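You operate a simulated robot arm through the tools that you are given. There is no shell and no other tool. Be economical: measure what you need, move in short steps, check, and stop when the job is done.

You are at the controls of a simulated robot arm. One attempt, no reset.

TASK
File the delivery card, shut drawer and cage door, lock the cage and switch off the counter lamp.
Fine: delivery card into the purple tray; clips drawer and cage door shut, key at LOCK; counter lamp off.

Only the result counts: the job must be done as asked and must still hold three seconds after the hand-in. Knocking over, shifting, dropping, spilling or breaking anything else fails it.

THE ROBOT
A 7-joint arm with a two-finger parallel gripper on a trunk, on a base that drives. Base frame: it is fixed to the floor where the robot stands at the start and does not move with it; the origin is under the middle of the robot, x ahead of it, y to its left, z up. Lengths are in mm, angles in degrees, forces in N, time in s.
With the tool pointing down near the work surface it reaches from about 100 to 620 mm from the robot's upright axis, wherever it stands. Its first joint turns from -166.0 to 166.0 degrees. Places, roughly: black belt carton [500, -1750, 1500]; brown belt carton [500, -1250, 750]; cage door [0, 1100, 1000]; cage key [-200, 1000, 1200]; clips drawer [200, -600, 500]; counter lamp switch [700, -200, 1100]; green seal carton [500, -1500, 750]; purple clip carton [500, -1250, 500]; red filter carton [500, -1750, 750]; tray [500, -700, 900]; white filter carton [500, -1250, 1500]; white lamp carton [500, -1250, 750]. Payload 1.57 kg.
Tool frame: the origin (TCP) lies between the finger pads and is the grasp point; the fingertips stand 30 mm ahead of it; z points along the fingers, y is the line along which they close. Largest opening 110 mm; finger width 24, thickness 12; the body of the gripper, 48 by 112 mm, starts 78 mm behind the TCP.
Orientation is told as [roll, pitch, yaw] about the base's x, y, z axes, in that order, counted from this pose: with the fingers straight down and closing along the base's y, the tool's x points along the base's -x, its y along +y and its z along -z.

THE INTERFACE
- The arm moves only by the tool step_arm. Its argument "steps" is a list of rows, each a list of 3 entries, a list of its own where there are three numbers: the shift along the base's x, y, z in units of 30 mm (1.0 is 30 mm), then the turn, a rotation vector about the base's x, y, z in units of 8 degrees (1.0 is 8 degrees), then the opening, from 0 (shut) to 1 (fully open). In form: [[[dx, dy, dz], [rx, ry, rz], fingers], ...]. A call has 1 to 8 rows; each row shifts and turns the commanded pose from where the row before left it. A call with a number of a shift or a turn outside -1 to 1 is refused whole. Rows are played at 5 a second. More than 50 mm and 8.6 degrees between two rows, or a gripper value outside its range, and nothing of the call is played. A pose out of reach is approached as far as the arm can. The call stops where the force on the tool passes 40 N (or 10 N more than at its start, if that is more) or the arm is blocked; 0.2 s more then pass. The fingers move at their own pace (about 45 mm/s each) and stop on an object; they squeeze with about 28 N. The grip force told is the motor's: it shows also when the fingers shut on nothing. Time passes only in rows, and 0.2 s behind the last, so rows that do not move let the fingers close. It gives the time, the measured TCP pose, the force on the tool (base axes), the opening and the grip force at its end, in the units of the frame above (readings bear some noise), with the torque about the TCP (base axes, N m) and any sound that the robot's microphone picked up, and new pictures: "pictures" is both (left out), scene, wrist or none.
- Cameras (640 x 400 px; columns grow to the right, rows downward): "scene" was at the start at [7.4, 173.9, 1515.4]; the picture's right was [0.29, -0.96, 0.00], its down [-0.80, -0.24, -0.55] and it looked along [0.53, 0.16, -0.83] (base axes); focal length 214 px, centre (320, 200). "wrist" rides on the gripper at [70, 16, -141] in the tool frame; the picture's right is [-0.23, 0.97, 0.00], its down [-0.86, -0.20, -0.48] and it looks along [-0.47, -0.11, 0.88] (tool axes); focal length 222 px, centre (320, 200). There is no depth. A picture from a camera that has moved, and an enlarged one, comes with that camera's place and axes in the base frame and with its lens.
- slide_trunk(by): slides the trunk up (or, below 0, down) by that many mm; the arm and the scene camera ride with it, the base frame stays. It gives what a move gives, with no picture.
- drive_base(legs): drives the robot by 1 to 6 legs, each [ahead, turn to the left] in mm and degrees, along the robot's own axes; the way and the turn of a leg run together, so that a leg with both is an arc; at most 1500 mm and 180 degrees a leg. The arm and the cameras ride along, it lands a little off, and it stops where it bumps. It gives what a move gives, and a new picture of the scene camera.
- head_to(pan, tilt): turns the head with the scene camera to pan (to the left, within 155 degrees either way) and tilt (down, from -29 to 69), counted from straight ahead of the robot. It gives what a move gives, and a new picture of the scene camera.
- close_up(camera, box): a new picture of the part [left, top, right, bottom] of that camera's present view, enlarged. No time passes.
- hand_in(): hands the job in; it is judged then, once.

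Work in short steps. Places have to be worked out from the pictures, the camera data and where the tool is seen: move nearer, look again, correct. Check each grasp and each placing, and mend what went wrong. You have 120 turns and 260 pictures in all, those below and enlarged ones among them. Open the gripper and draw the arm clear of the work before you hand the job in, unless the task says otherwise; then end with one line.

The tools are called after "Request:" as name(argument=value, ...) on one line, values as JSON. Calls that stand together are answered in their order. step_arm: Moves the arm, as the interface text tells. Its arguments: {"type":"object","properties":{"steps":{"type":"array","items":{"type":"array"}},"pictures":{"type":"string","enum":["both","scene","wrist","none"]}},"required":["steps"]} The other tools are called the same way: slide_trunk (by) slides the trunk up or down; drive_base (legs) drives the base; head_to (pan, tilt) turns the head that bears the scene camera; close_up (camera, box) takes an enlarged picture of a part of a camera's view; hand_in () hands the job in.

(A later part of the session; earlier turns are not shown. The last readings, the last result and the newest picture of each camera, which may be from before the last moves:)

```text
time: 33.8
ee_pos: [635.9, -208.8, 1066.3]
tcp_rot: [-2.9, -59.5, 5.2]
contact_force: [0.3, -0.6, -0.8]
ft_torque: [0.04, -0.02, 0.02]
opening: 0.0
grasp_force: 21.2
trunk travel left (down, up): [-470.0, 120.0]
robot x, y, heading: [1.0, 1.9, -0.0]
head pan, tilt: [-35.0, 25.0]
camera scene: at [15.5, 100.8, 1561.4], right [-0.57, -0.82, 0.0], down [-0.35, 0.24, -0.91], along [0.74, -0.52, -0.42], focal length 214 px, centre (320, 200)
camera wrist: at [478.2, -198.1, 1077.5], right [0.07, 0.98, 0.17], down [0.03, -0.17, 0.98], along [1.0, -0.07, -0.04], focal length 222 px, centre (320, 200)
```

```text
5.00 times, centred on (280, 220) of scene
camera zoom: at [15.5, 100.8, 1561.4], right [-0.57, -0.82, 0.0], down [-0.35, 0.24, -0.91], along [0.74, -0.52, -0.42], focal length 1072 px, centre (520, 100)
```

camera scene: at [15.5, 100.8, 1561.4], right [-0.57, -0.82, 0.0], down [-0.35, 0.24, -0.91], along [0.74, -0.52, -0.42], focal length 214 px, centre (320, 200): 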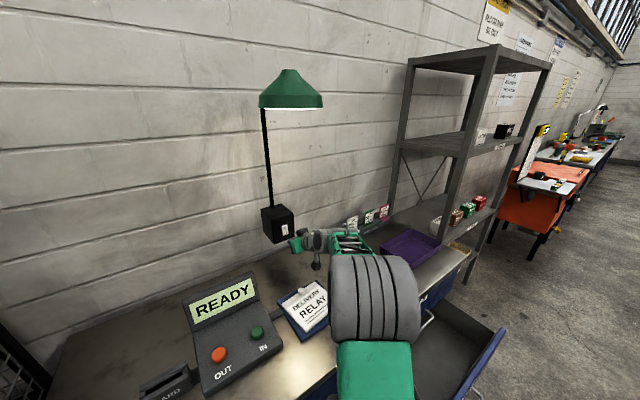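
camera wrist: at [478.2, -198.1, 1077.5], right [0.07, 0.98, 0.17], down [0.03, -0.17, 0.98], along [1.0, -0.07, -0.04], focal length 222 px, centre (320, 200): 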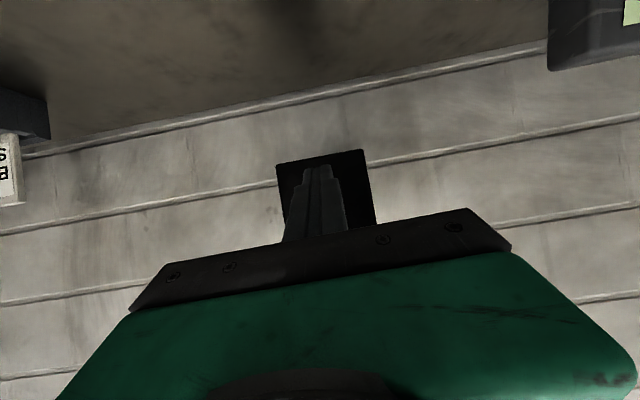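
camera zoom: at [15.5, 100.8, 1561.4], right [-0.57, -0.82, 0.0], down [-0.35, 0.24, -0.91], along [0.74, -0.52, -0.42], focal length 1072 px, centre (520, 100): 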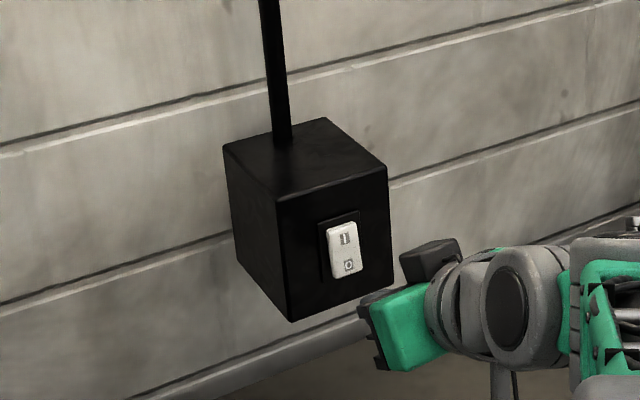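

Tip in front of the lower rocker half. Advance gently.

Request:
step_arm(steps=[[[0.5, 0, 0], [0, 0, 0], 0], [[0.3, 0, 0], [0, 0, 0], 0], [[0.15, 0, 0], [0, 0, 0], 0], [[0.15, 0, 0], [0, 0, 0], 0], [[0.15, 0, 0], [0, 0, 0], 0], [[0.1, 0, 0], [0, 0, 0], 0]], pictures="scene")

Request:
close_up(camera="scene", box=[210, 50, 350, 260])

```text
time: 35.2
ee_pos: [675.0, -209.1, 1067.1]
tcp_rot: [-3.0, -59.6, 5.1]
contact_force: [-3.7, 0.4, -0.1]
ft_torque: [0.01, 0.03, 0.0]
opening: 0.3
grasp_force: 21.3
trunk travel left (down, up): [-470.0, 120.0]
robot x, y, heading: [2.2, 3.0, -0.1]
head pan, tilt: [-35.0, 25.0]
heard: click, click
camera scene: at [14.9, 100.9, 1561.4], right [-0.57, -0.82, 0.0], down [-0.35, 0.24, -0.91], along [0.74, -0.52, -0.42], focal length 214 px, centre (320, 200)
```

scene: 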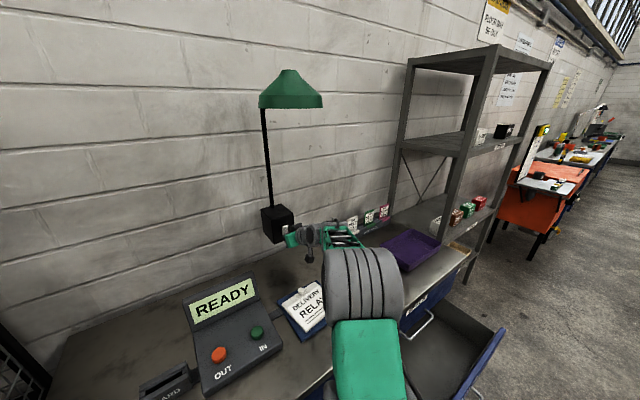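

```text
1.90 times, centred on (280, 155) of scene
camera zoom: at [14.9, 100.9, 1561.4], right [-0.57, -0.82, 0.0], down [-0.35, 0.24, -0.91], along [0.74, -0.52, -0.42], focal length 408 px, centre (396, 286)
```

zoom: 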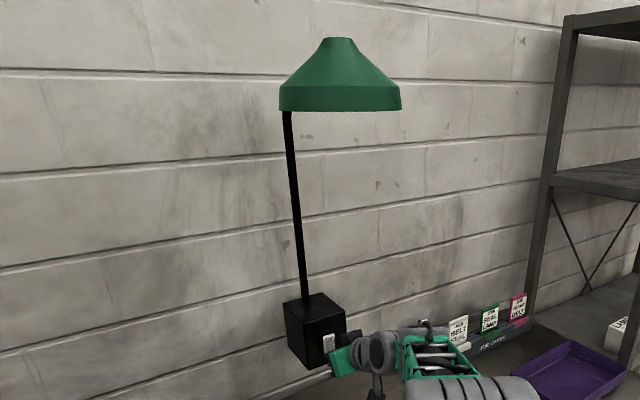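

The lamp is now dark. Backing off straight.

Request:
step_arm(steps=[[[-0.5, 0, 0], [0, 0, 0], 0], [[-1, 0, 0], [0, 0, 0], 0], [[-1, 0, 0.5], [0, 0, 0], 0], [[-1, 0, 0.5], [0, 0.6, 0], 0], [[-1, 0, 0.5], [0, 1, 0], 0], [[-1, 0, 0.5], [0, 1, 0], 0], [[-1, 0, 0.5], [0, 1, 0], 0], [[-0.5, 0, 0.5], [0, 1, 0], 0]], pictures="scene")

Request:
close_up(camera="scene", box=[230, 180, 330, 260])

```text
time: 37.0
ee_pos: [465.1, -208.9, 1157.2]
tcp_rot: [0.4, -22.8, 2.8]
contact_force: [-0.4, 1.2, 0.2]
ft_torque: [-0.03, -0.01, 0.0]
opening: 0.1
grasp_force: 21.2
trunk travel left (down, up): [-470.0, 120.0]
robot x, y, heading: [1.4, -1.9, 0.3]
head pan, tilt: [-35.0, 25.0]
camera scene: at [15.5, 100.7, 1561.3], right [-0.57, -0.82, 0.0], down [-0.35, 0.24, -0.91], along [0.74, -0.52, -0.42], focal length 214 px, centre (320, 200)
```

scene: 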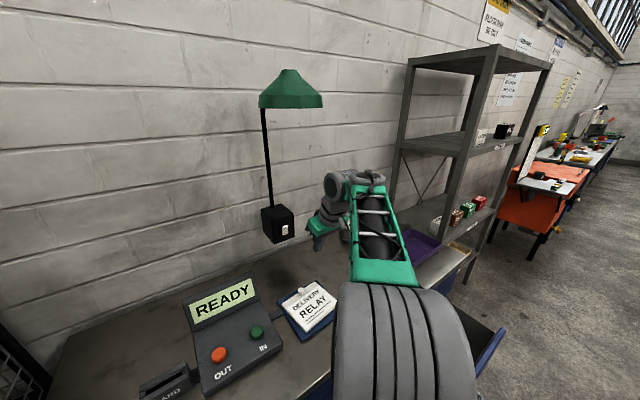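

```text
5.00 times, centred on (280, 220) of scene
camera zoom: at [15.5, 100.7, 1561.3], right [-0.57, -0.82, 0.0], down [-0.35, 0.24, -0.91], along [0.74, -0.52, -0.42], focal length 1072 px, centre (520, 100)
```

zoom: 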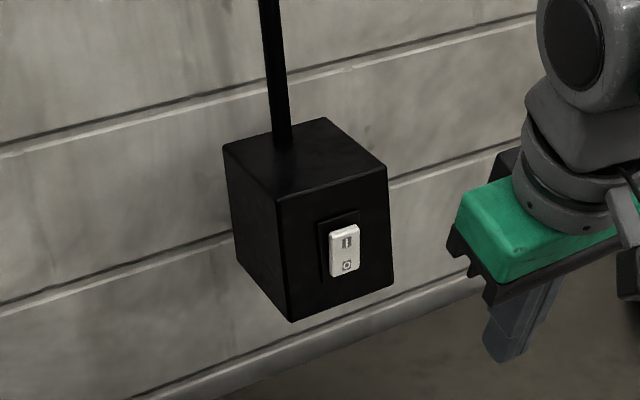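

The rocker is at 0 and the lamp is off. Next the drawer: before backing up I check what's behind.

Request:
head_to(pan=155, tilt=45)

Request:
head_to(pan=-140, tilt=45)

```text
time: 39.8
ee_pos: [465.9, -207.5, 1157.0]
tcp_rot: [0.4, -22.9, 2.8]
contact_force: [-0.7, -0.1, -1.1]
ft_torque: [0.03, 0.0, -0.04]
opening: 0.0
grasp_force: 21.0
trunk travel left (down, up): [-470.0, 120.0]
robot x, y, heading: [-0.8, -2.0, 0.1]
head pan, tilt: [154.7, 45.0]
camera scene: at [-133.5, 188.5, 1530.8], right [0.43, 0.9, 0.0], down [0.64, -0.3, -0.71], along [-0.64, 0.3, -0.71], focal length 214 px, centre (320, 200)
```

scene: 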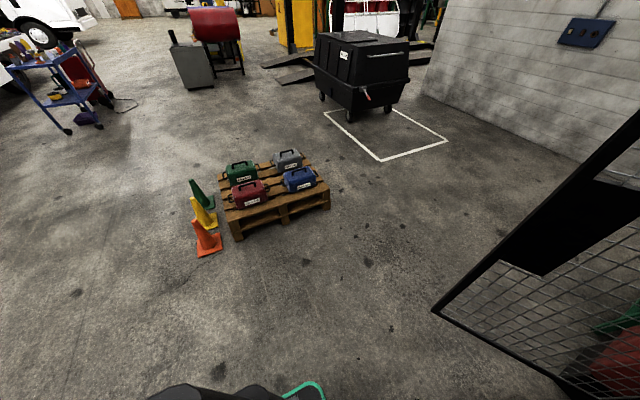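

```text
time: 43.8
ee_pos: [465.8, -208.6, 1156.6]
tcp_rot: [0.3, -22.9, 2.8]
contact_force: [-0.2, 0.2, 0.0]
ft_torque: [-0.01, 0.01, 0.02]
opening: 0.2
grasp_force: 21.5
trunk travel left (down, up): [-470.0, 120.0]
robot x, y, heading: [1.1, -1.0, 0.2]
head pan, tilt: [-140.0, 45.0]
camera scene: at [-122.3, 101.4, 1530.8], right [-0.64, 0.77, 0.0], down [0.54, 0.45, -0.71], along [-0.54, -0.45, -0.71], focal length 214 px, centre (320, 200)
```

scene: 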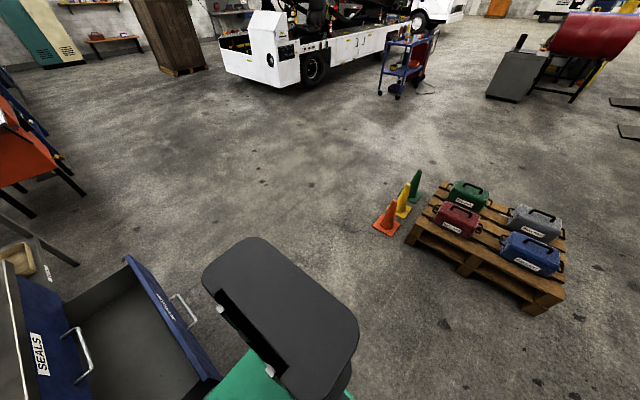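

Clear floor behind. Driving back, then over to stand in front of the drawer.

Request:
drive_base(legs=[[-600, 0], [0, -90], [570, 0], [0, 90]])

Request:
head_to(pan=0, tilt=50)

```text
time: 57.7
ee_pos: [-143.4, -777.9, 1157.6]
tcp_rot: [0.4, -22.8, 2.3]
contact_force: [0.2, 0.1, 0.5]
ft_torque: [0.0, -0.01, -0.01]
opening: 0.0
grasp_force: 21.0
trunk travel left (down, up): [-470.0, 120.0]
robot x, y, heading: [-603.3, -562.7, -0.6]
head pan, tilt: [-140.0, 45.0]
camera scene: at [-728.6, -461.2, 1530.8], right [-0.63, 0.77, 0.0], down [0.55, 0.45, -0.71], along [-0.55, -0.45, -0.71], focal length 214 px, centre (320, 200)
```

scene: 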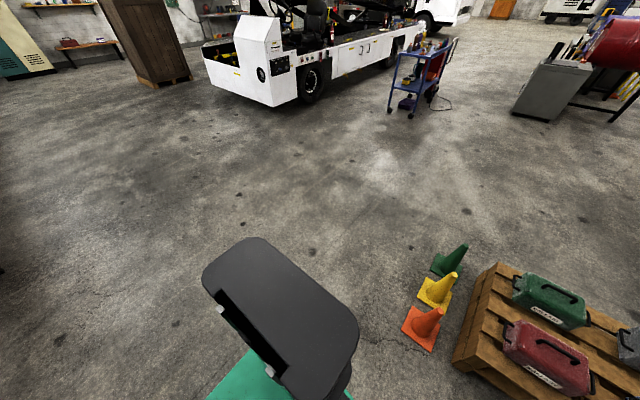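

```text
time: 60.0
ee_pos: [-143.1, -777.1, 1157.3]
tcp_rot: [0.3, -22.8, 2.3]
contact_force: [-0.2, 0.0, 0.0]
ft_torque: [-0.01, -0.02, 0.02]
opening: 0.0
grasp_force: 21.1
trunk travel left (down, up): [-470.0, 120.0]
robot x, y, heading: [-609.6, -565.6, -0.6]
head pan, tilt: [0.0, 50.0]
camera scene: at [-588.8, -410.5, 1523.9], right [-0.01, -1.0, 0.0], down [-0.77, 0.01, -0.64], along [0.64, -0.01, -0.77], focal length 214 px, centre (320, 200)
```

scene: 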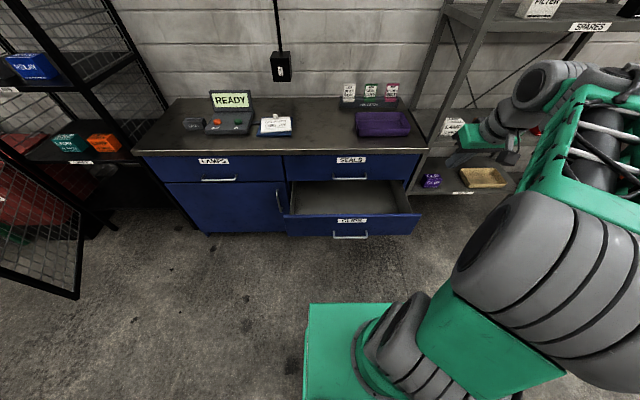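

I now see the CLIPS drawer; handle triangulates to (10,-585,498). I'll lower the trunk so the arm can push the front horizontally as it did at the switch.

Request:
slide_trunk(by=-470)

Request:
head_to(pan=0, tilt=25)

Request:
close_up(camera="scene", box=[270, 120, 430, 220])

```text
refused: -470 is not a number from -400 to 400
```

```text
time: 60.8
ee_pos: [-143.7, -777.1, 1158.1]
tcp_rot: [0.3, -22.7, 2.3]
contact_force: [0.0, 0.9, -0.1]
ft_torque: [0.05, -0.01, -0.02]
opening: 0.0
grasp_force: 21.6
trunk travel left (down, up): [-470.0, 120.0]
robot x, y, heading: [-604.4, -564.5, -0.2]
head pan, tilt: [0.0, 25.0]
camera scene: at [-573.7, -410.6, 1561.3], right [-0.01, -1.0, 0.0], down [-0.42, 0.0, -0.91], along [0.91, -0.01, -0.42], focal length 214 px, centre (320, 200)
```

scene: 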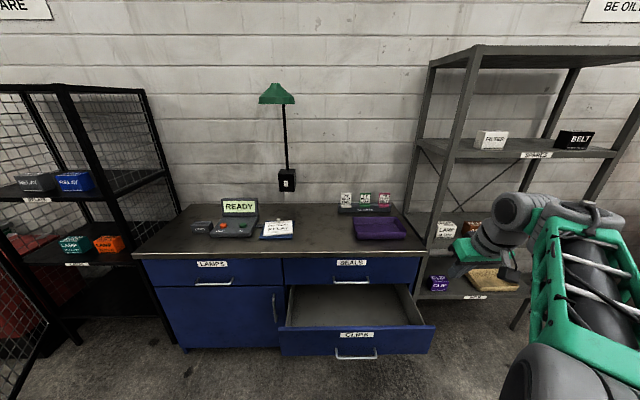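

```text
4.00 times, centred on (350, 170) of scene
camera zoom: at [-573.7, -410.6, 1561.3], right [-0.01, -1.0, 0.0], down [-0.42, 0.0, -0.91], along [0.91, -0.01, -0.42], focal length 858 px, centre (200, 320)
```

zoom: 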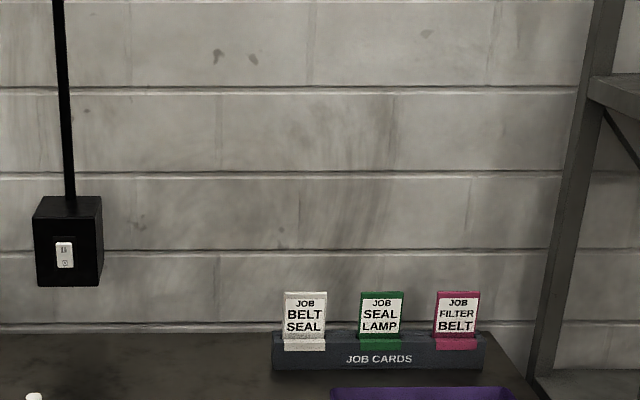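

Face spans roughly z 416–640 at x≈60, closed plane about x≈290. I'll drive ahead 150, lower the trunk fully, and raise the tilt to about −60°.

Request:
drive_base(legs=[[150, 0]])

Request:
slide_trunk(by=-400)

Request:
slide_trunk(by=-70)

Request:
head_to(pan=0, tilt=40)

```text
time: 62.2
ee_pos: [8.1, -778.9, 1156.2]
tcp_rot: [0.3, -22.8, 2.3]
contact_force: [0.2, 1.2, -0.6]
ft_torque: [-0.02, 0.01, 0.01]
opening: 0.0
grasp_force: 21.1
trunk travel left (down, up): [-470.0, 120.0]
robot x, y, heading: [-457.0, -567.4, -0.4]
head pan, tilt: [0.0, 25.0]
camera scene: at [-422.4, -412.3, 1561.4], right [-0.01, -1.0, 0.0], down [-0.42, 0.0, -0.91], along [0.91, -0.01, -0.42], focal length 214 px, centre (320, 200)
```

scene: 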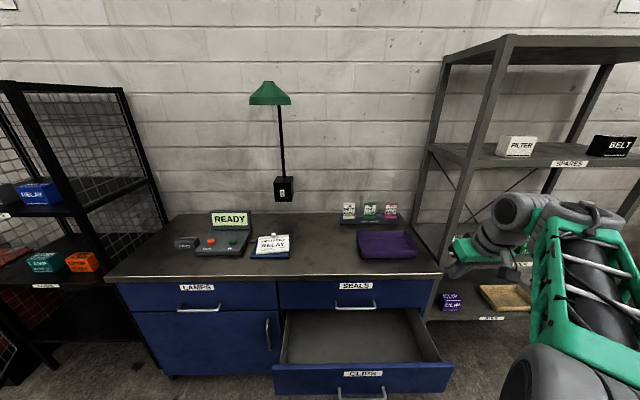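

```text
time: 66.0
ee_pos: [6.6, -779.7, 757.4]
tcp_rot: [0.3, -22.8, 2.3]
contact_force: [0.7, 0.8, -0.2]
ft_torque: [-0.03, 0.02, -0.03]
opening: 0.0
grasp_force: 21.1
trunk travel left (down, up): [-70.0, 520.0]
robot x, y, heading: [-460.6, -566.3, -0.5]
head pan, tilt: [0.0, 25.0]
```

```text
time: 67.1
ee_pos: [5.9, -779.2, 687.1]
tcp_rot: [0.3, -22.8, 2.3]
contact_force: [-0.5, -0.7, 0.0]
ft_torque: [0.0, -0.02, -0.01]
opening: 0.0
grasp_force: 21.1
trunk travel left (down, up): [0.0, 590.0]
robot x, y, heading: [-456.3, -561.7, -0.6]
head pan, tilt: [0.0, 25.0]
```

```text
time: 67.9
ee_pos: [5.9, -778.7, 686.3]
tcp_rot: [0.3, -22.8, 2.4]
contact_force: [0.3, -0.5, 0.1]
ft_torque: [0.02, 0.0, 0.02]
opening: 0.0
grasp_force: 21.7
trunk travel left (down, up): [0.0, 590.0]
robot x, y, heading: [-455.9, -562.3, -0.5]
head pan, tilt: [0.0, 40.0]
camera scene: at [-429.9, -412.2, 1068.1], right [-0.01, -1.0, 0.0], down [-0.64, 0.01, -0.77], along [0.77, -0.01, -0.64], focal length 214 px, centre (320, 200)
```

scene: 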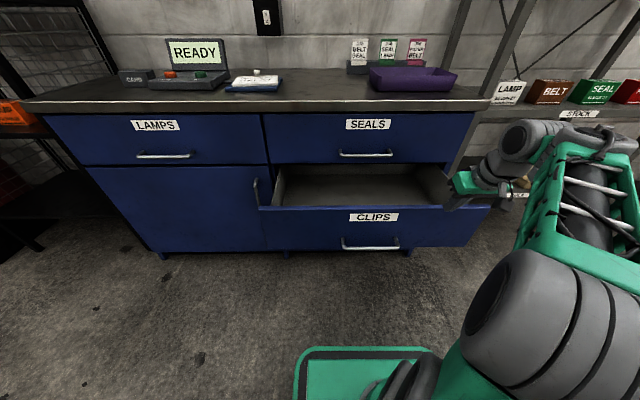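

Good view. Moving the closed fingers in front of the drawer's front, centred at y≈-590, tilting to −60°.

Request:
step_arm(steps=[[[-0.8, 0.8, 0], [0, -0.7, 0], 0], [[-0.6, 0.9, 0], [0, -0.8, -0.1], 0], [[0, 0.9, -0.2], [0, -0.8, -0.1], 0], [[0, 0.9, -0.5], [0, -0.8, 0], 0], [[0, 0.9, -0.9], [0, -0.8, 0], 0], [[0, 0.9, -0.9], [0, -0.7, 0], 0], [[0, 0.8, -0.4], [0, 0, 0], 0]], pictures="both")

```text
time: 69.2
ee_pos: [-37.5, -652.7, 558.0]
tcp_rot: [11.2, -43.6, -9.0]
contact_force: [-0.7, -0.5, 0.4]
ft_torque: [0.03, 0.01, -0.03]
opening: 0.0
grasp_force: 20.9
trunk travel left (down, up): [0.0, 590.0]
robot x, y, heading: [-458.2, -565.1, -0.9]
head pan, tilt: [0.0, 40.0]
stopped in row 6: the arm was blocked; the commanded pose is now the measured one
camera scene: at [-429.9, -412.1, 1068.1], right [-0.01, -1.0, 0.0], down [-0.64, 0.01, -0.77], along [0.77, -0.01, -0.64], focal length 214 px, centre (320, 200)
camera wrist: at [-185.1, -639.9, 611.9], right [0.18, 0.94, 0.29], down [0.27, -0.34, 0.9], along [0.94, -0.08, -0.32], focal length 222 px, centre (320, 200)
```

scene: 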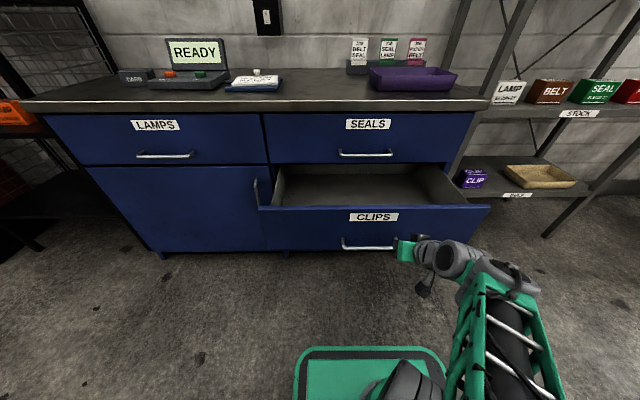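
wrist: 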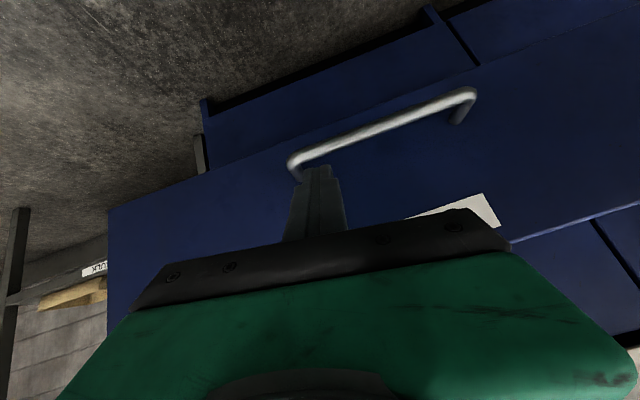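

The tilt (−44°) suffices for now. Recentre to y≈-590, z≈600 and remove the roll.

Request:
step_arm(steps=[[[0.2, 0.3, 0.7], [-0.5, 0, 0.3], 0], [[0.2, 0.8, 0.7], [-0.5, 0, 0.3], 0], [[0.3, 0.9, 0], [-0.3, 0, 0.3], 0], [[0.5, 0, 0], [0, -0.2, 0.2], 0]], pictures="both")

```text
time: 70.0
ee_pos: [-37.7, -685.4, 563.6]
tcp_rot: [-0.6, -39.2, -8.3]
contact_force: [0.2, 0.4, 0.5]
ft_torque: [-0.01, 0.0, 0.0]
opening: 0.0
grasp_force: 21.2
trunk travel left (down, up): [0.0, 590.0]
robot x, y, heading: [-457.5, -566.4, -0.6]
head pan, tilt: [0.0, 40.0]
stopped in row 4: the arm was blocked; the commanded pose is now the measured one
camera scene: at [-423.4, -409.4, 1067.2], right [-0.01, -1.0, 0.0], down [-0.65, 0.0, -0.76], along [0.76, -0.01, -0.65], focal length 214 px, centre (320, 200)
camera wrist: at [-176.0, -647.0, 629.1], right [0.32, 0.94, 0.14], down [0.33, -0.24, 0.91], along [0.89, -0.25, -0.39], focal length 222 px, centre (320, 200)
```

scene: 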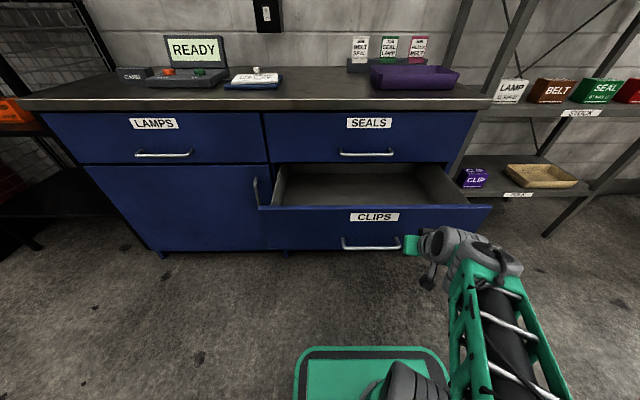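
wrist: 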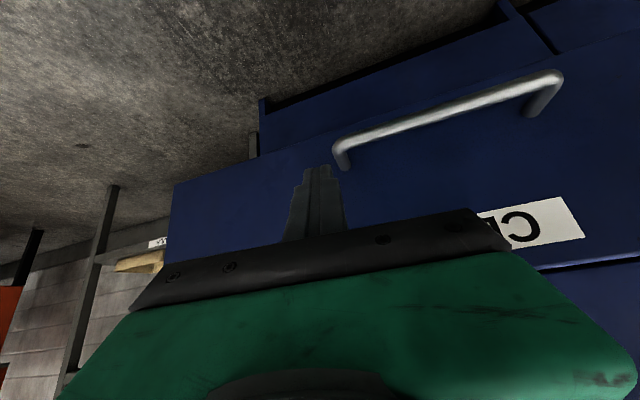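

Arm is limited this close in; back the base off 130 mm and extend the arm instead.

Request:
drive_base(legs=[[-130, 0]])

Request:
step_arm(steps=[[[0.6, 0.2, 0.8], [0, 0, 0.2], 0], [[0.9, 0.3, 0.8], [0, -0.4, 0.2], 0], [[0.9, 0.4, 0], [0, -0.6, 0.2], 0], [[0.9, 0.5, 0], [0, -0.6, 0.2], 0], [[0, 0.8, 0], [0, -0.6, 0.2], 0], [[0, 0.7, -0.2], [0, -0.4, 0], 0]], pictures="both")

```text
time: 71.3
ee_pos: [-166.7, -683.1, 565.8]
tcp_rot: [-0.6, -39.4, -7.9]
contact_force: [0.7, -0.3, 0.7]
ft_torque: [0.01, 0.02, 0.04]
opening: 0.2
grasp_force: 21.2
trunk travel left (down, up): [0.0, 590.0]
robot x, y, heading: [-585.3, -559.4, -0.5]
head pan, tilt: [0.0, 40.0]
camera scene: at [-554.8, -408.2, 1067.2], right [-0.01, -1.0, 0.0], down [-0.65, 0.0, -0.76], along [0.76, -0.01, -0.65], focal length 214 px, centre (320, 200)
```

scene: 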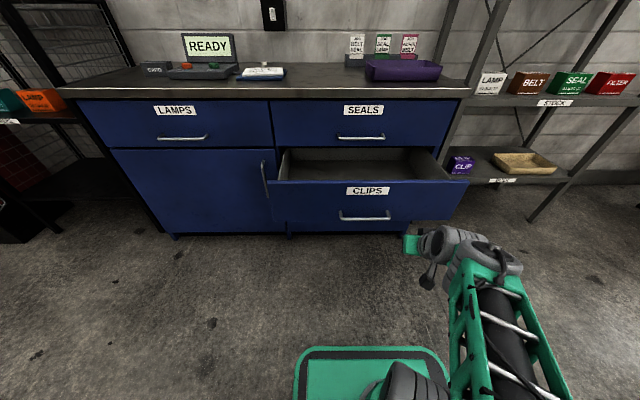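

```text
time: 72.7
ee_pos: [-71.1, -596.3, 610.7]
tcp_rot: [1.6, -60.6, -1.4]
contact_force: [-0.5, -0.2, -0.1]
ft_torque: [0.0, -0.03, -0.01]
opening: 0.0
grasp_force: 21.1
trunk travel left (down, up): [0.0, 590.0]
robot x, y, heading: [-588.0, -563.1, -0.6]
head pan, tilt: [0.0, 40.0]
camera scene: at [-561.7, -410.8, 1068.1], right [-0.01, -1.0, 0.0], down [-0.64, 0.01, -0.77], along [0.77, -0.01, -0.64], focal length 214 px, centre (320, 200)
camera wrist: at [-229.0, -578.7, 619.2], right [0.11, 0.97, 0.21], down [0.0, -0.21, 0.98], along [0.99, -0.11, -0.03], focal length 222 px, centre (320, 200)
```

scene: 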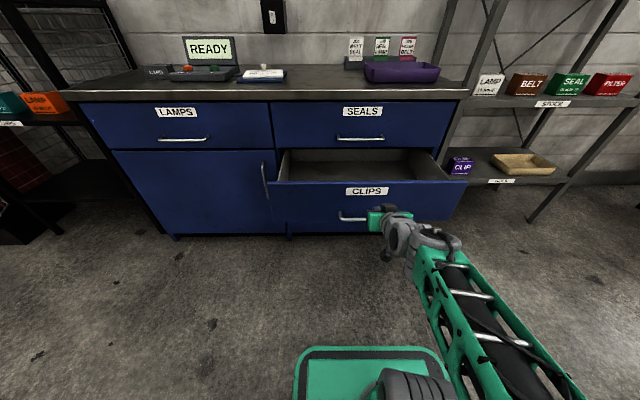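
wrist: 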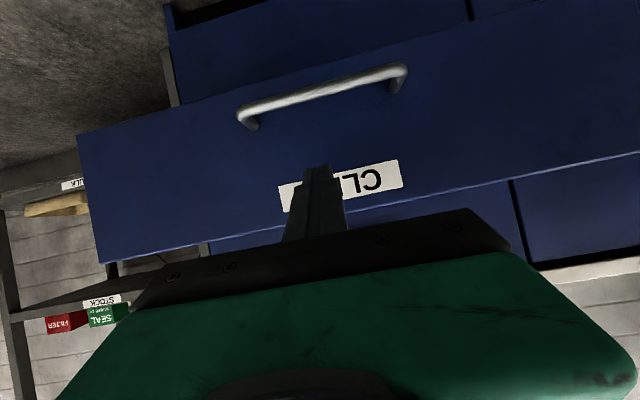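

Pose is good: tips face the label area. Drive ahead 80 mm, then push with the arm.

Request:
drive_base(legs=[[80, 0]])

Request:
step_arm(steps=[[[0.5, 0, -0.2], [0, 0, 0], 0], [[0.5, 0, 0], [0, 0, 0], 0], [[0.5, 0, 0], [0, 0, 0], 0], [[0.5, 0, 0], [0, 0, 0], 0]], pictures="scene")

```text
time: 73.7
ee_pos: [8.6, -596.8, 610.7]
tcp_rot: [1.4, -60.5, -1.4]
contact_force: [0.2, 0.2, -0.8]
ft_torque: [0.02, -0.05, -0.01]
opening: 0.0
grasp_force: 21.1
trunk travel left (down, up): [0.0, 590.0]
robot x, y, heading: [-505.7, -568.3, -0.5]
head pan, tilt: [0.0, 40.0]
camera scene: at [-481.6, -411.5, 1068.0], right [-0.01, -1.0, 0.0], down [-0.64, 0.01, -0.77], along [0.77, -0.01, -0.64], focal length 214 px, centre (320, 200)
```

scene: 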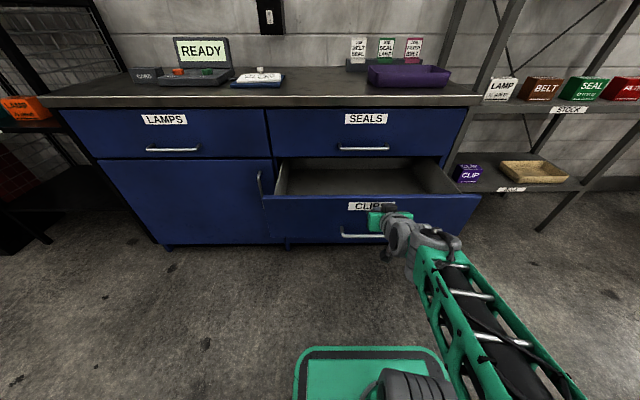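

```text
time: 74.7
ee_pos: [67.4, -596.9, 603.5]
tcp_rot: [1.6, -60.5, -1.5]
contact_force: [-0.4, 0.7, -1.0]
ft_torque: [0.01, 0.0, 0.01]
opening: 0.0
grasp_force: 21.2
trunk travel left (down, up): [0.0, 590.0]
robot x, y, heading: [-503.9, -561.7, -0.5]
head pan, tilt: [0.0, 40.0]
camera scene: at [-481.7, -411.5, 1068.0], right [-0.01, -1.0, 0.0], down [-0.64, 0.01, -0.77], along [0.77, -0.01, -0.64], focal length 214 px, centre (320, 200)
```

scene: 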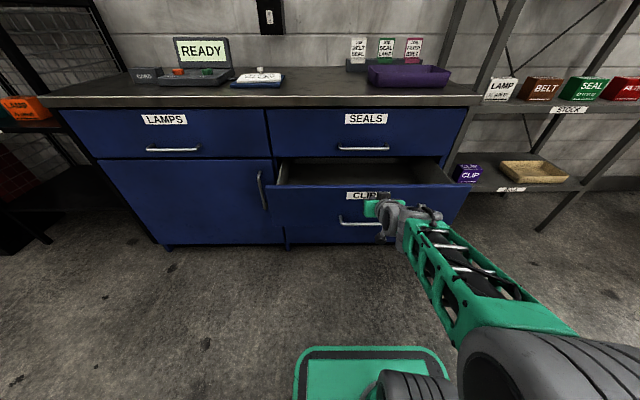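

The drawer moves easily. Keep pushing with the arm.

Request:
step_arm(steps=[[[0.6, 0, 0], [0, 0, 0], 0], [[0.6, 0, 0], [0, 0, 0], 0], [[0.6, 0, 0], [0, 0, 0], 0], [[0.6, 0, 0], [0, 0, 0], 0], [[0.6, 0, 0], [0, 0, 0], 0], [[0.6, 0, 0], [0, 0, 0], 0]], pictures="scene")

```text
time: 76.1
ee_pos: [176.9, -596.3, 604.3]
tcp_rot: [1.5, -60.5, -1.4]
contact_force: [0.6, -0.5, -0.1]
ft_torque: [0.02, 0.0, -0.03]
opening: 0.1
grasp_force: 20.7
trunk travel left (down, up): [0.0, 590.0]
robot x, y, heading: [-508.2, -563.1, -0.8]
head pan, tilt: [0.0, 40.0]
camera scene: at [-481.7, -411.5, 1068.0], right [-0.01, -1.0, 0.0], down [-0.64, 0.01, -0.77], along [0.77, -0.01, -0.64], focal length 214 px, centre (320, 200)
```

scene: 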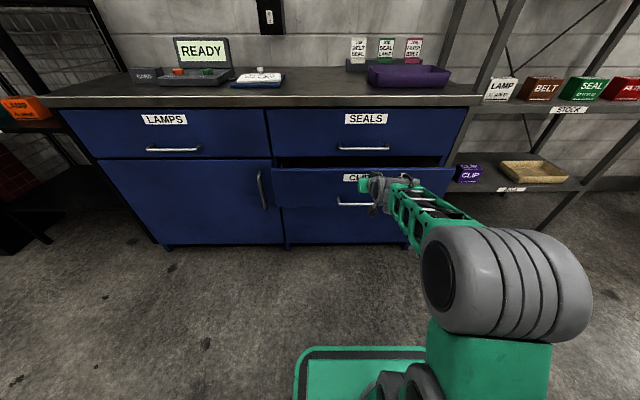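

Nearly closed. Drive the base ahead ~90 mm with the arm drawn back equally, then finish the push.

Request:
step_arm(steps=[[[-1, 0, 0], [0, 0, 0], 0], [[-1, 0, 0], [0, 0, 0], 0], [[-1, 0, 0], [0, 0, 0], 0], [[-0.5, 0, 0], [0, 0, 0], 0]], pictures="none")

Request:
drive_base(legs=[[100, 0]])

Request:
step_arm(steps=[[[0.5, 0, 0], [0, 0, 0], 0], [[0.5, 0, 0], [0, 0, 0], 0], [[0.5, 0, 0], [0, 0, 0], 0], [[0.4, 0, 0], [0, 0, 0], 0], [[0.4, 0, 0], [0, 0, 0], 0]], pictures="scene")

```text
time: 77.1
ee_pos: [70.8, -596.8, 603.1]
tcp_rot: [1.5, -60.4, -1.6]
contact_force: [-0.5, 0.0, 0.2]
ft_torque: [0.01, -0.01, -0.03]
opening: 0.1
grasp_force: 21.0
trunk travel left (down, up): [0.0, 590.0]
robot x, y, heading: [-506.7, -565.3, -0.6]
head pan, tilt: [0.0, 40.0]
```

```text
time: 78.3
ee_pos: [172.5, -596.0, 604.5]
tcp_rot: [1.5, -60.5, -1.4]
contact_force: [0.1, -0.6, 0.5]
ft_torque: [0.0, 0.0, -0.01]
opening: 0.4
grasp_force: 21.1
trunk travel left (down, up): [0.0, 590.0]
robot x, y, heading: [-407.7, -565.6, -0.2]
head pan, tilt: [0.0, 40.0]
camera scene: at [-381.5, -412.2, 1068.0], right [-0.01, -1.0, 0.0], down [-0.64, 0.0, -0.77], along [0.77, -0.01, -0.64], focal length 214 px, centre (320, 200)
```

scene: 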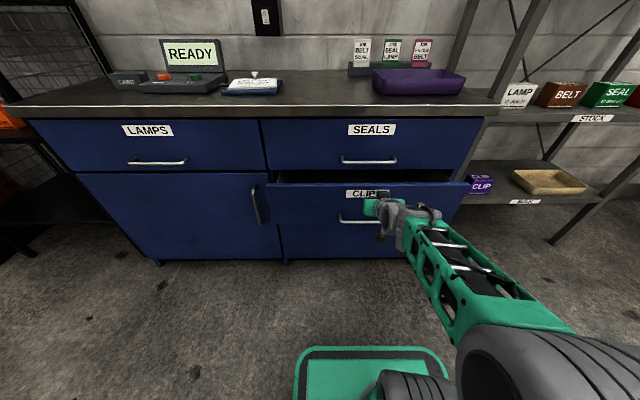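

```text
time: 79.5
ee_pos: [240.9, -596.4, 606.5]
tcp_rot: [1.5, -60.5, -1.2]
contact_force: [-0.6, 1.0, 0.7]
ft_torque: [0.03, 0.0, 0.01]
opening: 0.0
grasp_force: 21.7
trunk travel left (down, up): [0.0, 590.0]
robot x, y, heading: [-408.8, -567.9, -0.6]
head pan, tilt: [0.0, 40.0]
camera scene: at [-381.6, -412.2, 1068.1], right [-0.01, -1.0, 0.0], down [-0.64, 0.0, -0.77], along [0.77, -0.01, -0.64], focal length 214 px, centre (320, 200)
```

scene: 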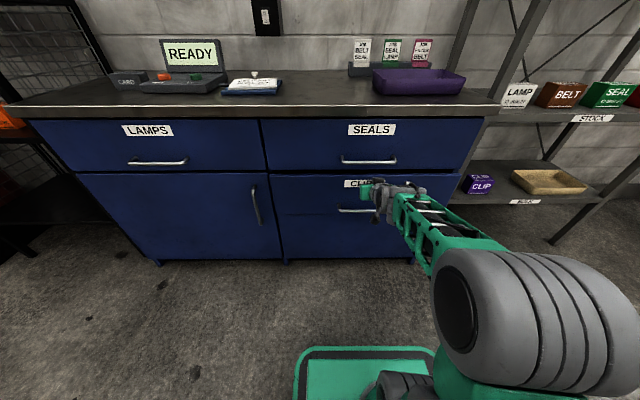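

Nearly flush; continue with small steps until force builds.

Request:
step_arm(steps=[[[0.25, 0, 0], [0, 0, 0], 0], [[0.25, 0, 0], [0, 0, 0], 0], [[0.2, 0, 0], [0, 0, 0], 0], [[0.2, 0, 0], [0, 0, 0], 0], [[0.2, 0, 0], [0, 0, 0], 0], [[0.2, 0, 0], [0, 0, 0], 0]], pictures="scene")

Request:
close_up(camera="scene", box=[240, 100, 480, 260])

```text
time: 80.5
ee_pos: [260.6, -596.4, 604.2]
tcp_rot: [1.5, -60.3, -1.4]
contact_force: [-26.3, 0.8, 10.0]
ft_torque: [-0.02, -0.19, 0.02]
opening: 0.0
grasp_force: 21.6
trunk travel left (down, up): [0.0, 590.0]
robot x, y, heading: [-412.1, -565.6, -0.5]
head pan, tilt: [0.0, 40.0]
stopped in row 4: the force on the tool passed its limit at 52 N (the readings are from after the stop); the commanded pose is now the measured one
camera scene: at [-384.2, -412.2, 1068.3], right [-0.01, -1.0, 0.0], down [-0.64, 0.0, -0.77], along [0.77, -0.01, -0.64], focal length 214 px, centre (320, 200)
```

scene: 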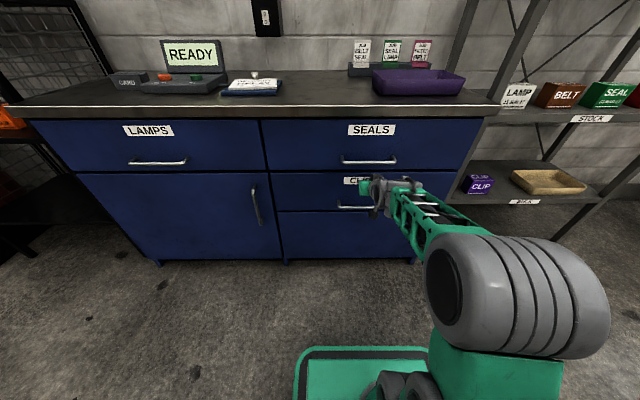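

```text
2.50 times, centred on (360, 180) of scene
camera zoom: at [-384.2, -412.2, 1068.3], right [-0.01, -1.0, 0.0], down [-0.64, 0.0, -0.77], along [0.77, -0.01, -0.64], focal length 536 px, centre (220, 250)
```

zoom: 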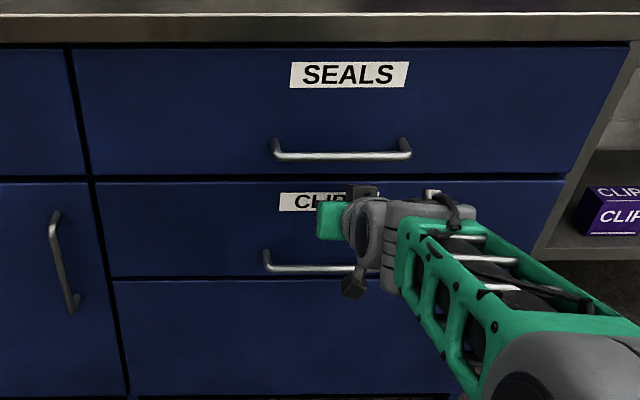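

The CLIPS drawer is flush and at its stop. Retreat, raise the trunk, and point the tool down again.

Request:
step_arm(steps=[[[-0.5, 0, 0], [0, 0, 0], 0], [[-1, 0, 0], [0, 0, 0], 0], [[-1, 0, 0.2], [0, 0, 0], 0], [[-1, 0, 0.5], [0, 0.8, 0], 0], [[-1, 0, 0.5], [0, 0.9, 0], 0], [[0, 0, 1], [0, 0.9, 0], 0], [[0, 0, 1], [0, 0.9, 0], 0]], pictures="none")

Request:
slide_trunk(by=400)

Request:
slide_trunk(by=70)

Request:
head_to(pan=-20, tilt=50)

```text
time: 82.0
ee_pos: [126.4, -597.1, 698.5]
tcp_rot: [0.9, -32.1, -0.8]
contact_force: [-0.9, -0.2, 1.1]
ft_torque: [0.01, 0.0, 0.02]
opening: 0.3
grasp_force: 21.2
trunk travel left (down, up): [0.0, 590.0]
robot x, y, heading: [-411.1, -561.5, -0.1]
head pan, tilt: [0.0, 40.0]
```

```text
time: 85.9
ee_pos: [128.8, -597.5, 1098.3]
tcp_rot: [0.8, -32.1, -0.8]
contact_force: [0.8, -0.3, 0.6]
ft_torque: [-0.02, 0.0, -0.03]
opening: 0.1
grasp_force: 21.0
trunk travel left (down, up): [-400.0, 190.0]
robot x, y, heading: [-407.7, -565.5, -0.2]
head pan, tilt: [0.0, 40.0]
```

```text
time: 87.0
ee_pos: [128.0, -596.6, 1167.5]
tcp_rot: [0.8, -32.1, -0.9]
contact_force: [0.2, 0.4, 0.8]
ft_torque: [0.01, 0.02, -0.02]
opening: 0.2
grasp_force: 21.1
trunk travel left (down, up): [-470.0, 120.0]
robot x, y, heading: [-408.6, -567.3, -0.2]
head pan, tilt: [0.0, 40.0]
```

```text
time: 87.8
ee_pos: [126.7, -597.5, 1169.4]
tcp_rot: [0.8, -32.1, -0.9]
contact_force: [0.0, 0.4, 0.7]
ft_torque: [-0.02, -0.03, 0.0]
opening: 0.1
grasp_force: 21.2
trunk travel left (down, up): [-470.0, 120.0]
robot x, y, heading: [-409.6, -565.1, -0.5]
head pan, tilt: [-20.0, 50.0]
camera scene: at [-394.7, -438.4, 1523.9], right [-0.35, -0.94, 0.0], down [-0.72, 0.27, -0.64], along [0.6, -0.22, -0.77], focal length 214 px, centre (320, 200)
```

scene: 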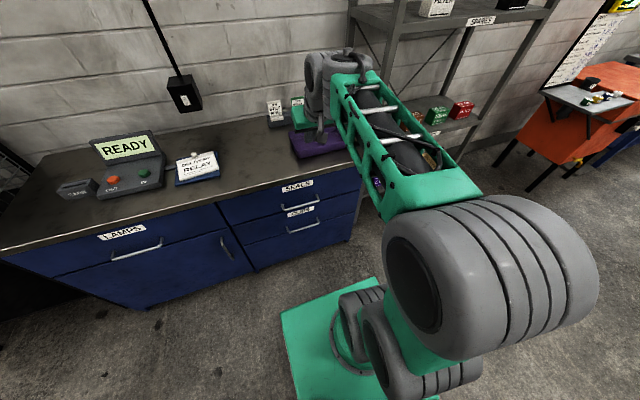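

Drawer looks closed. I'll drive to about (-40,-400), where both card and tray are in reach.

Request:
step_arm(steps=[[[0, 0.2, 0.3], [0, 1, 0], 0.5], [[0, 0.2, 0.3], [0, 1, 0], 0.5], [[0, 0.2, 0], [0, 1, 0], 0.5], [[0, 0.2, 0], [-0.1, 1, 0.1], 0.5]], pictures="none")

Request:
drive_base(legs=[[0, 40], [257, 0], [0, -40], [160, 0]])

```text
time: 88.8
ee_pos: [126.7, -573.5, 1186.5]
tcp_rot: [-0.3, 0.0, 0.2]
contact_force: [-1.5, 0.5, 0.3]
ft_torque: [0.0, 0.0, -0.02]
opening: 55.1
grasp_force: 0.1
trunk travel left (down, up): [-470.0, 120.0]
robot x, y, heading: [-408.5, -562.4, -0.4]
head pan, tilt: [-20.0, 50.0]
```

```text
time: 95.4
ee_pos: [485.8, -417.1, 1185.7]
tcp_rot: [-0.3, 0.0, -0.2]
contact_force: [-0.3, -0.2, 0.1]
ft_torque: [0.02, -0.03, 0.0]
opening: 54.9
grasp_force: 0.0
trunk travel left (down, up): [-470.0, 120.0]
robot x, y, heading: [-47.9, -404.7, -0.8]
head pan, tilt: [-20.0, 50.0]
camera scene: at [-35.7, -278.2, 1523.9], right [-0.35, -0.94, 0.0], down [-0.72, 0.27, -0.64], along [0.6, -0.23, -0.77], focal length 214 px, centre (320, 200)
```

scene: 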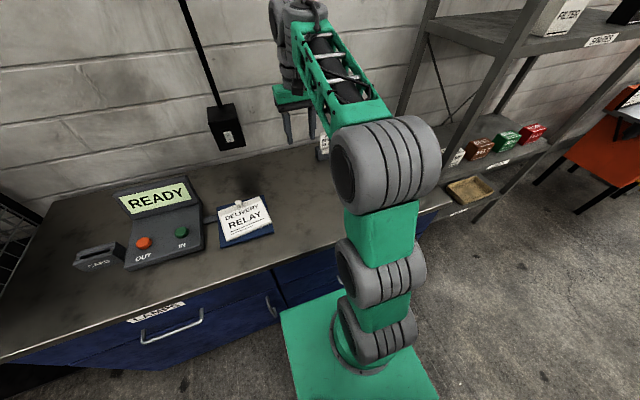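

Ahead another 35 mm, then move the hand above the card knob.

Request:
drive_base(legs=[[35, 0]])

Request:
step_arm(steps=[[[0.1, 1, -0.3], [0, 0, 0], 0.55], [[0.1, 1, -0.3], [0, 0, 0], 0.55], [[0.1, 1, -0.3], [0, 0, 0], 0.55], [[0.1, 1, -0.3], [0, 0, 0], 0.55], [[0, 1, -0.3], [0, 0, 0], 0.55], [[0, 1, -0.3], [0, 0, 0], 0.55], [[0, 1, -0.5], [0, 0, 0], 0.55], [[0, 1, -0.5], [0, 0, 0], 0.55]], pictures="wrist")

```text
time: 96.3
ee_pos: [521.6, -416.6, 1185.2]
tcp_rot: [-0.4, 0.0, -0.2]
contact_force: [-0.1, 0.0, 0.9]
ft_torque: [-0.01, 0.01, 0.01]
opening: 54.8
grasp_force: 0.0
trunk travel left (down, up): [-470.0, 120.0]
robot x, y, heading: [-11.6, -404.0, -0.8]
head pan, tilt: [-20.0, 50.0]
camera scene: at [-0.6, -278.7, 1523.9], right [-0.35, -0.93, 0.0], down [-0.72, 0.27, -0.64], along [0.6, -0.23, -0.77], focal length 214 px, centre (320, 200)
```

scene: 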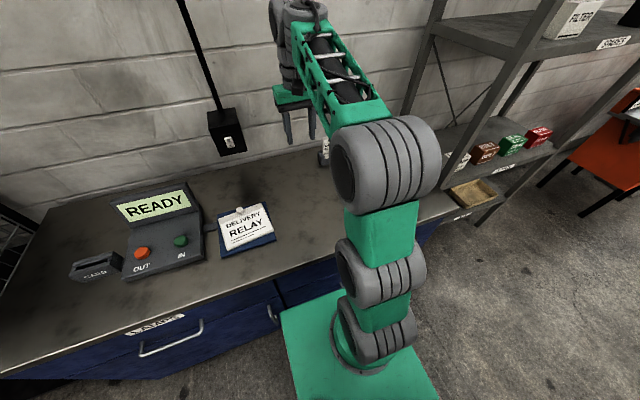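

```text
time: 98.1
ee_pos: [532.6, -178.2, 1101.2]
tcp_rot: [-0.4, -0.2, -0.2]
contact_force: [0.0, -0.9, 0.4]
ft_torque: [-0.02, -0.03, -0.01]
opening: 60.6
grasp_force: 0.1
trunk travel left (down, up): [-470.0, 120.0]
robot x, y, heading: [-15.5, -405.8, -1.0]
head pan, tilt: [-20.0, 50.0]
camera wrist: at [463.3, -159.5, 1242.2], right [0.23, 0.97, -0.01], down [0.85, -0.2, 0.48], along [0.47, -0.12, -0.88], focal length 222 px, centre (320, 200)
```

wrist: 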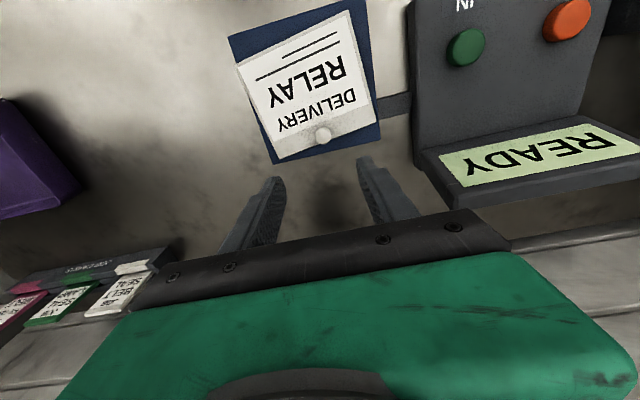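

Knob still at (534,-175). Descending.

Request:
step_arm(steps=[[[0.05, 0.12, -1], [0, 0, 0], 0.55], [[0, 0, -1], [0, 0, 0], 0.55], [[0, 0, -1], [0, 0, 0], 0.55], [[0, 0, -1], [0, 0, 0], 0.55], [[0, 0, -1], [0, 0, 0], 0.55]], pictures="none")

Request:
close_up(camera="wrist", box=[220, 80, 460, 230])

```text
time: 99.3
ee_pos: [536.9, -170.5, 959.0]
tcp_rot: [-0.5, 0.2, -0.3]
contact_force: [-0.2, 0.0, 0.9]
ft_torque: [-0.02, -0.03, 0.01]
opening: 60.6
grasp_force: 0.1
out of reach, approached as far as the arm can: row 5
trunk travel left (down, up): [-470.0, 120.0]
robot x, y, heading: [-13.8, -409.1, -0.9]
head pan, tilt: [-20.0, 50.0]
```

```text
2.67 times, centred on (340, 155) of wrist
camera zoom: at [468.2, -153.0, 1098.9], right [0.23, 0.97, -0.01], down [0.86, -0.2, 0.48], along [0.46, -0.12, -0.88], focal length 592 px, centre (267, 320)
```

zoom: 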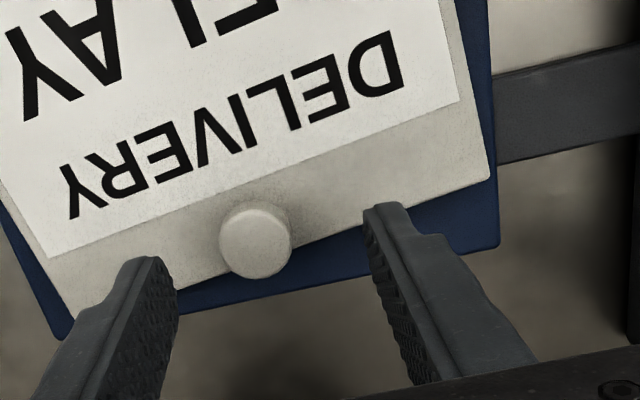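

The arm is at its reach limit; lowering the trunk should help. Rise 60 mm, then trunk down 100.

Request:
step_arm(steps=[[[0, 0, 1], [0, 0, 0], 0.55], [[-0.1, -0.15, 1], [0, 0, 0], 0.55], [[0, 0, 1], [0, 0, 0], 0.55]], pictures="none")

Request:
slide_trunk(by=-80)

Request:
close_up(camera="wrist", box=[220, 80, 460, 230])

```text
time: 100.1
ee_pos: [533.5, -176.0, 1047.6]
tcp_rot: [-0.4, -0.1, -0.1]
contact_force: [-0.4, 0.6, 0.2]
ft_torque: [0.02, 0.0, -0.02]
opening: 60.3
grasp_force: 0.0
trunk travel left (down, up): [-470.0, 120.0]
robot x, y, heading: [-14.5, -407.7, -0.9]
head pan, tilt: [-20.0, 50.0]
```

```text
time: 101.2
ee_pos: [533.3, -175.2, 966.7]
tcp_rot: [-0.4, -0.1, -0.1]
contact_force: [0.6, 1.2, -0.2]
ft_torque: [-0.01, -0.02, -0.01]
opening: 60.7
grasp_force: 0.0
trunk travel left (down, up): [-390.0, 200.0]
robot x, y, heading: [-13.9, -404.7, -0.9]
head pan, tilt: [-20.0, 50.0]
```

```text
2.67 times, centred on (340, 155) of wrist
camera zoom: at [463.8, -157.9, 1107.8], right [0.23, 0.97, -0.01], down [0.85, -0.2, 0.48], along [0.47, -0.12, -0.88], focal length 592 px, centre (267, 320)
```

zoom: 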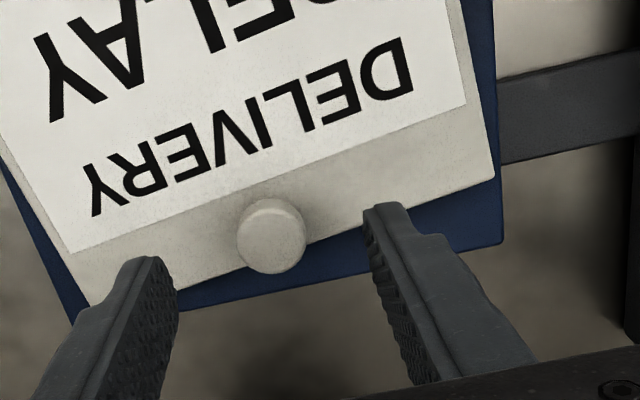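

Centred over the knob. Descend 35 mm and close.

Request:
step_arm(steps=[[[0, 0, -0.5], [0, 0, 0], 0.55], [[0, 0, -0.4], [0, 0, 0], 0.55], [[0, 0, -0.2], [0, 0, 0], 0.55], [[0, 0, -0.08], [0, 0, 0], 0.55]], pictures="none")

Request:
step_arm(steps=[[[0, 0, 0], [0, 0, 0], 0], [[0, 0, 0], [0, 0, 0], 0], [[0, 0, 0], [0, 0, 0], 0], [[0, 0, 0], [0, 0, 0], 0]], pictures="wrist")

```text
time: 102.2
ee_pos: [533.1, -175.1, 931.5]
tcp_rot: [-0.4, -0.1, -0.3]
contact_force: [0.1, -1.0, 0.3]
ft_torque: [0.0, -0.02, 0.0]
opening: 60.6
grasp_force: 0.0
trunk travel left (down, up): [-390.0, 200.0]
robot x, y, heading: [-16.3, -409.0, -0.7]
head pan, tilt: [-20.0, 50.0]
```

```text
time: 103.2
ee_pos: [533.2, -175.5, 932.2]
tcp_rot: [-0.4, -0.1, -0.2]
contact_force: [0.1, 1.0, 0.8]
ft_torque: [0.06, -0.01, -0.04]
opening: 23.0
grasp_force: 27.7
trunk travel left (down, up): [-390.0, 200.0]
robot x, y, heading: [-16.7, -403.0, -0.5]
head pan, tilt: [-20.0, 50.0]
camera wrist: at [463.9, -157.7, 1072.5], right [0.23, 0.97, -0.01], down [0.85, -0.2, 0.48], along [0.47, -0.12, -0.88], focal length 222 px, centre (320, 200)
```

wrist: 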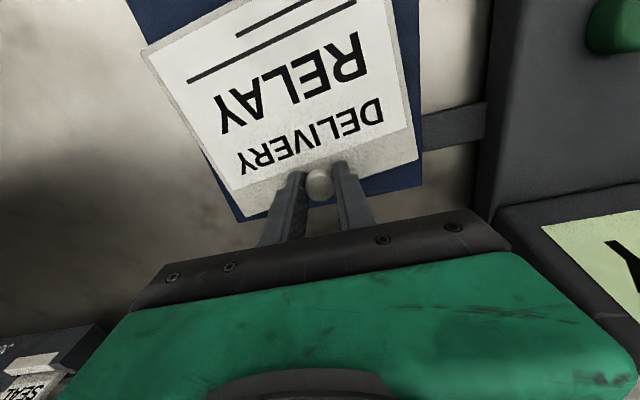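

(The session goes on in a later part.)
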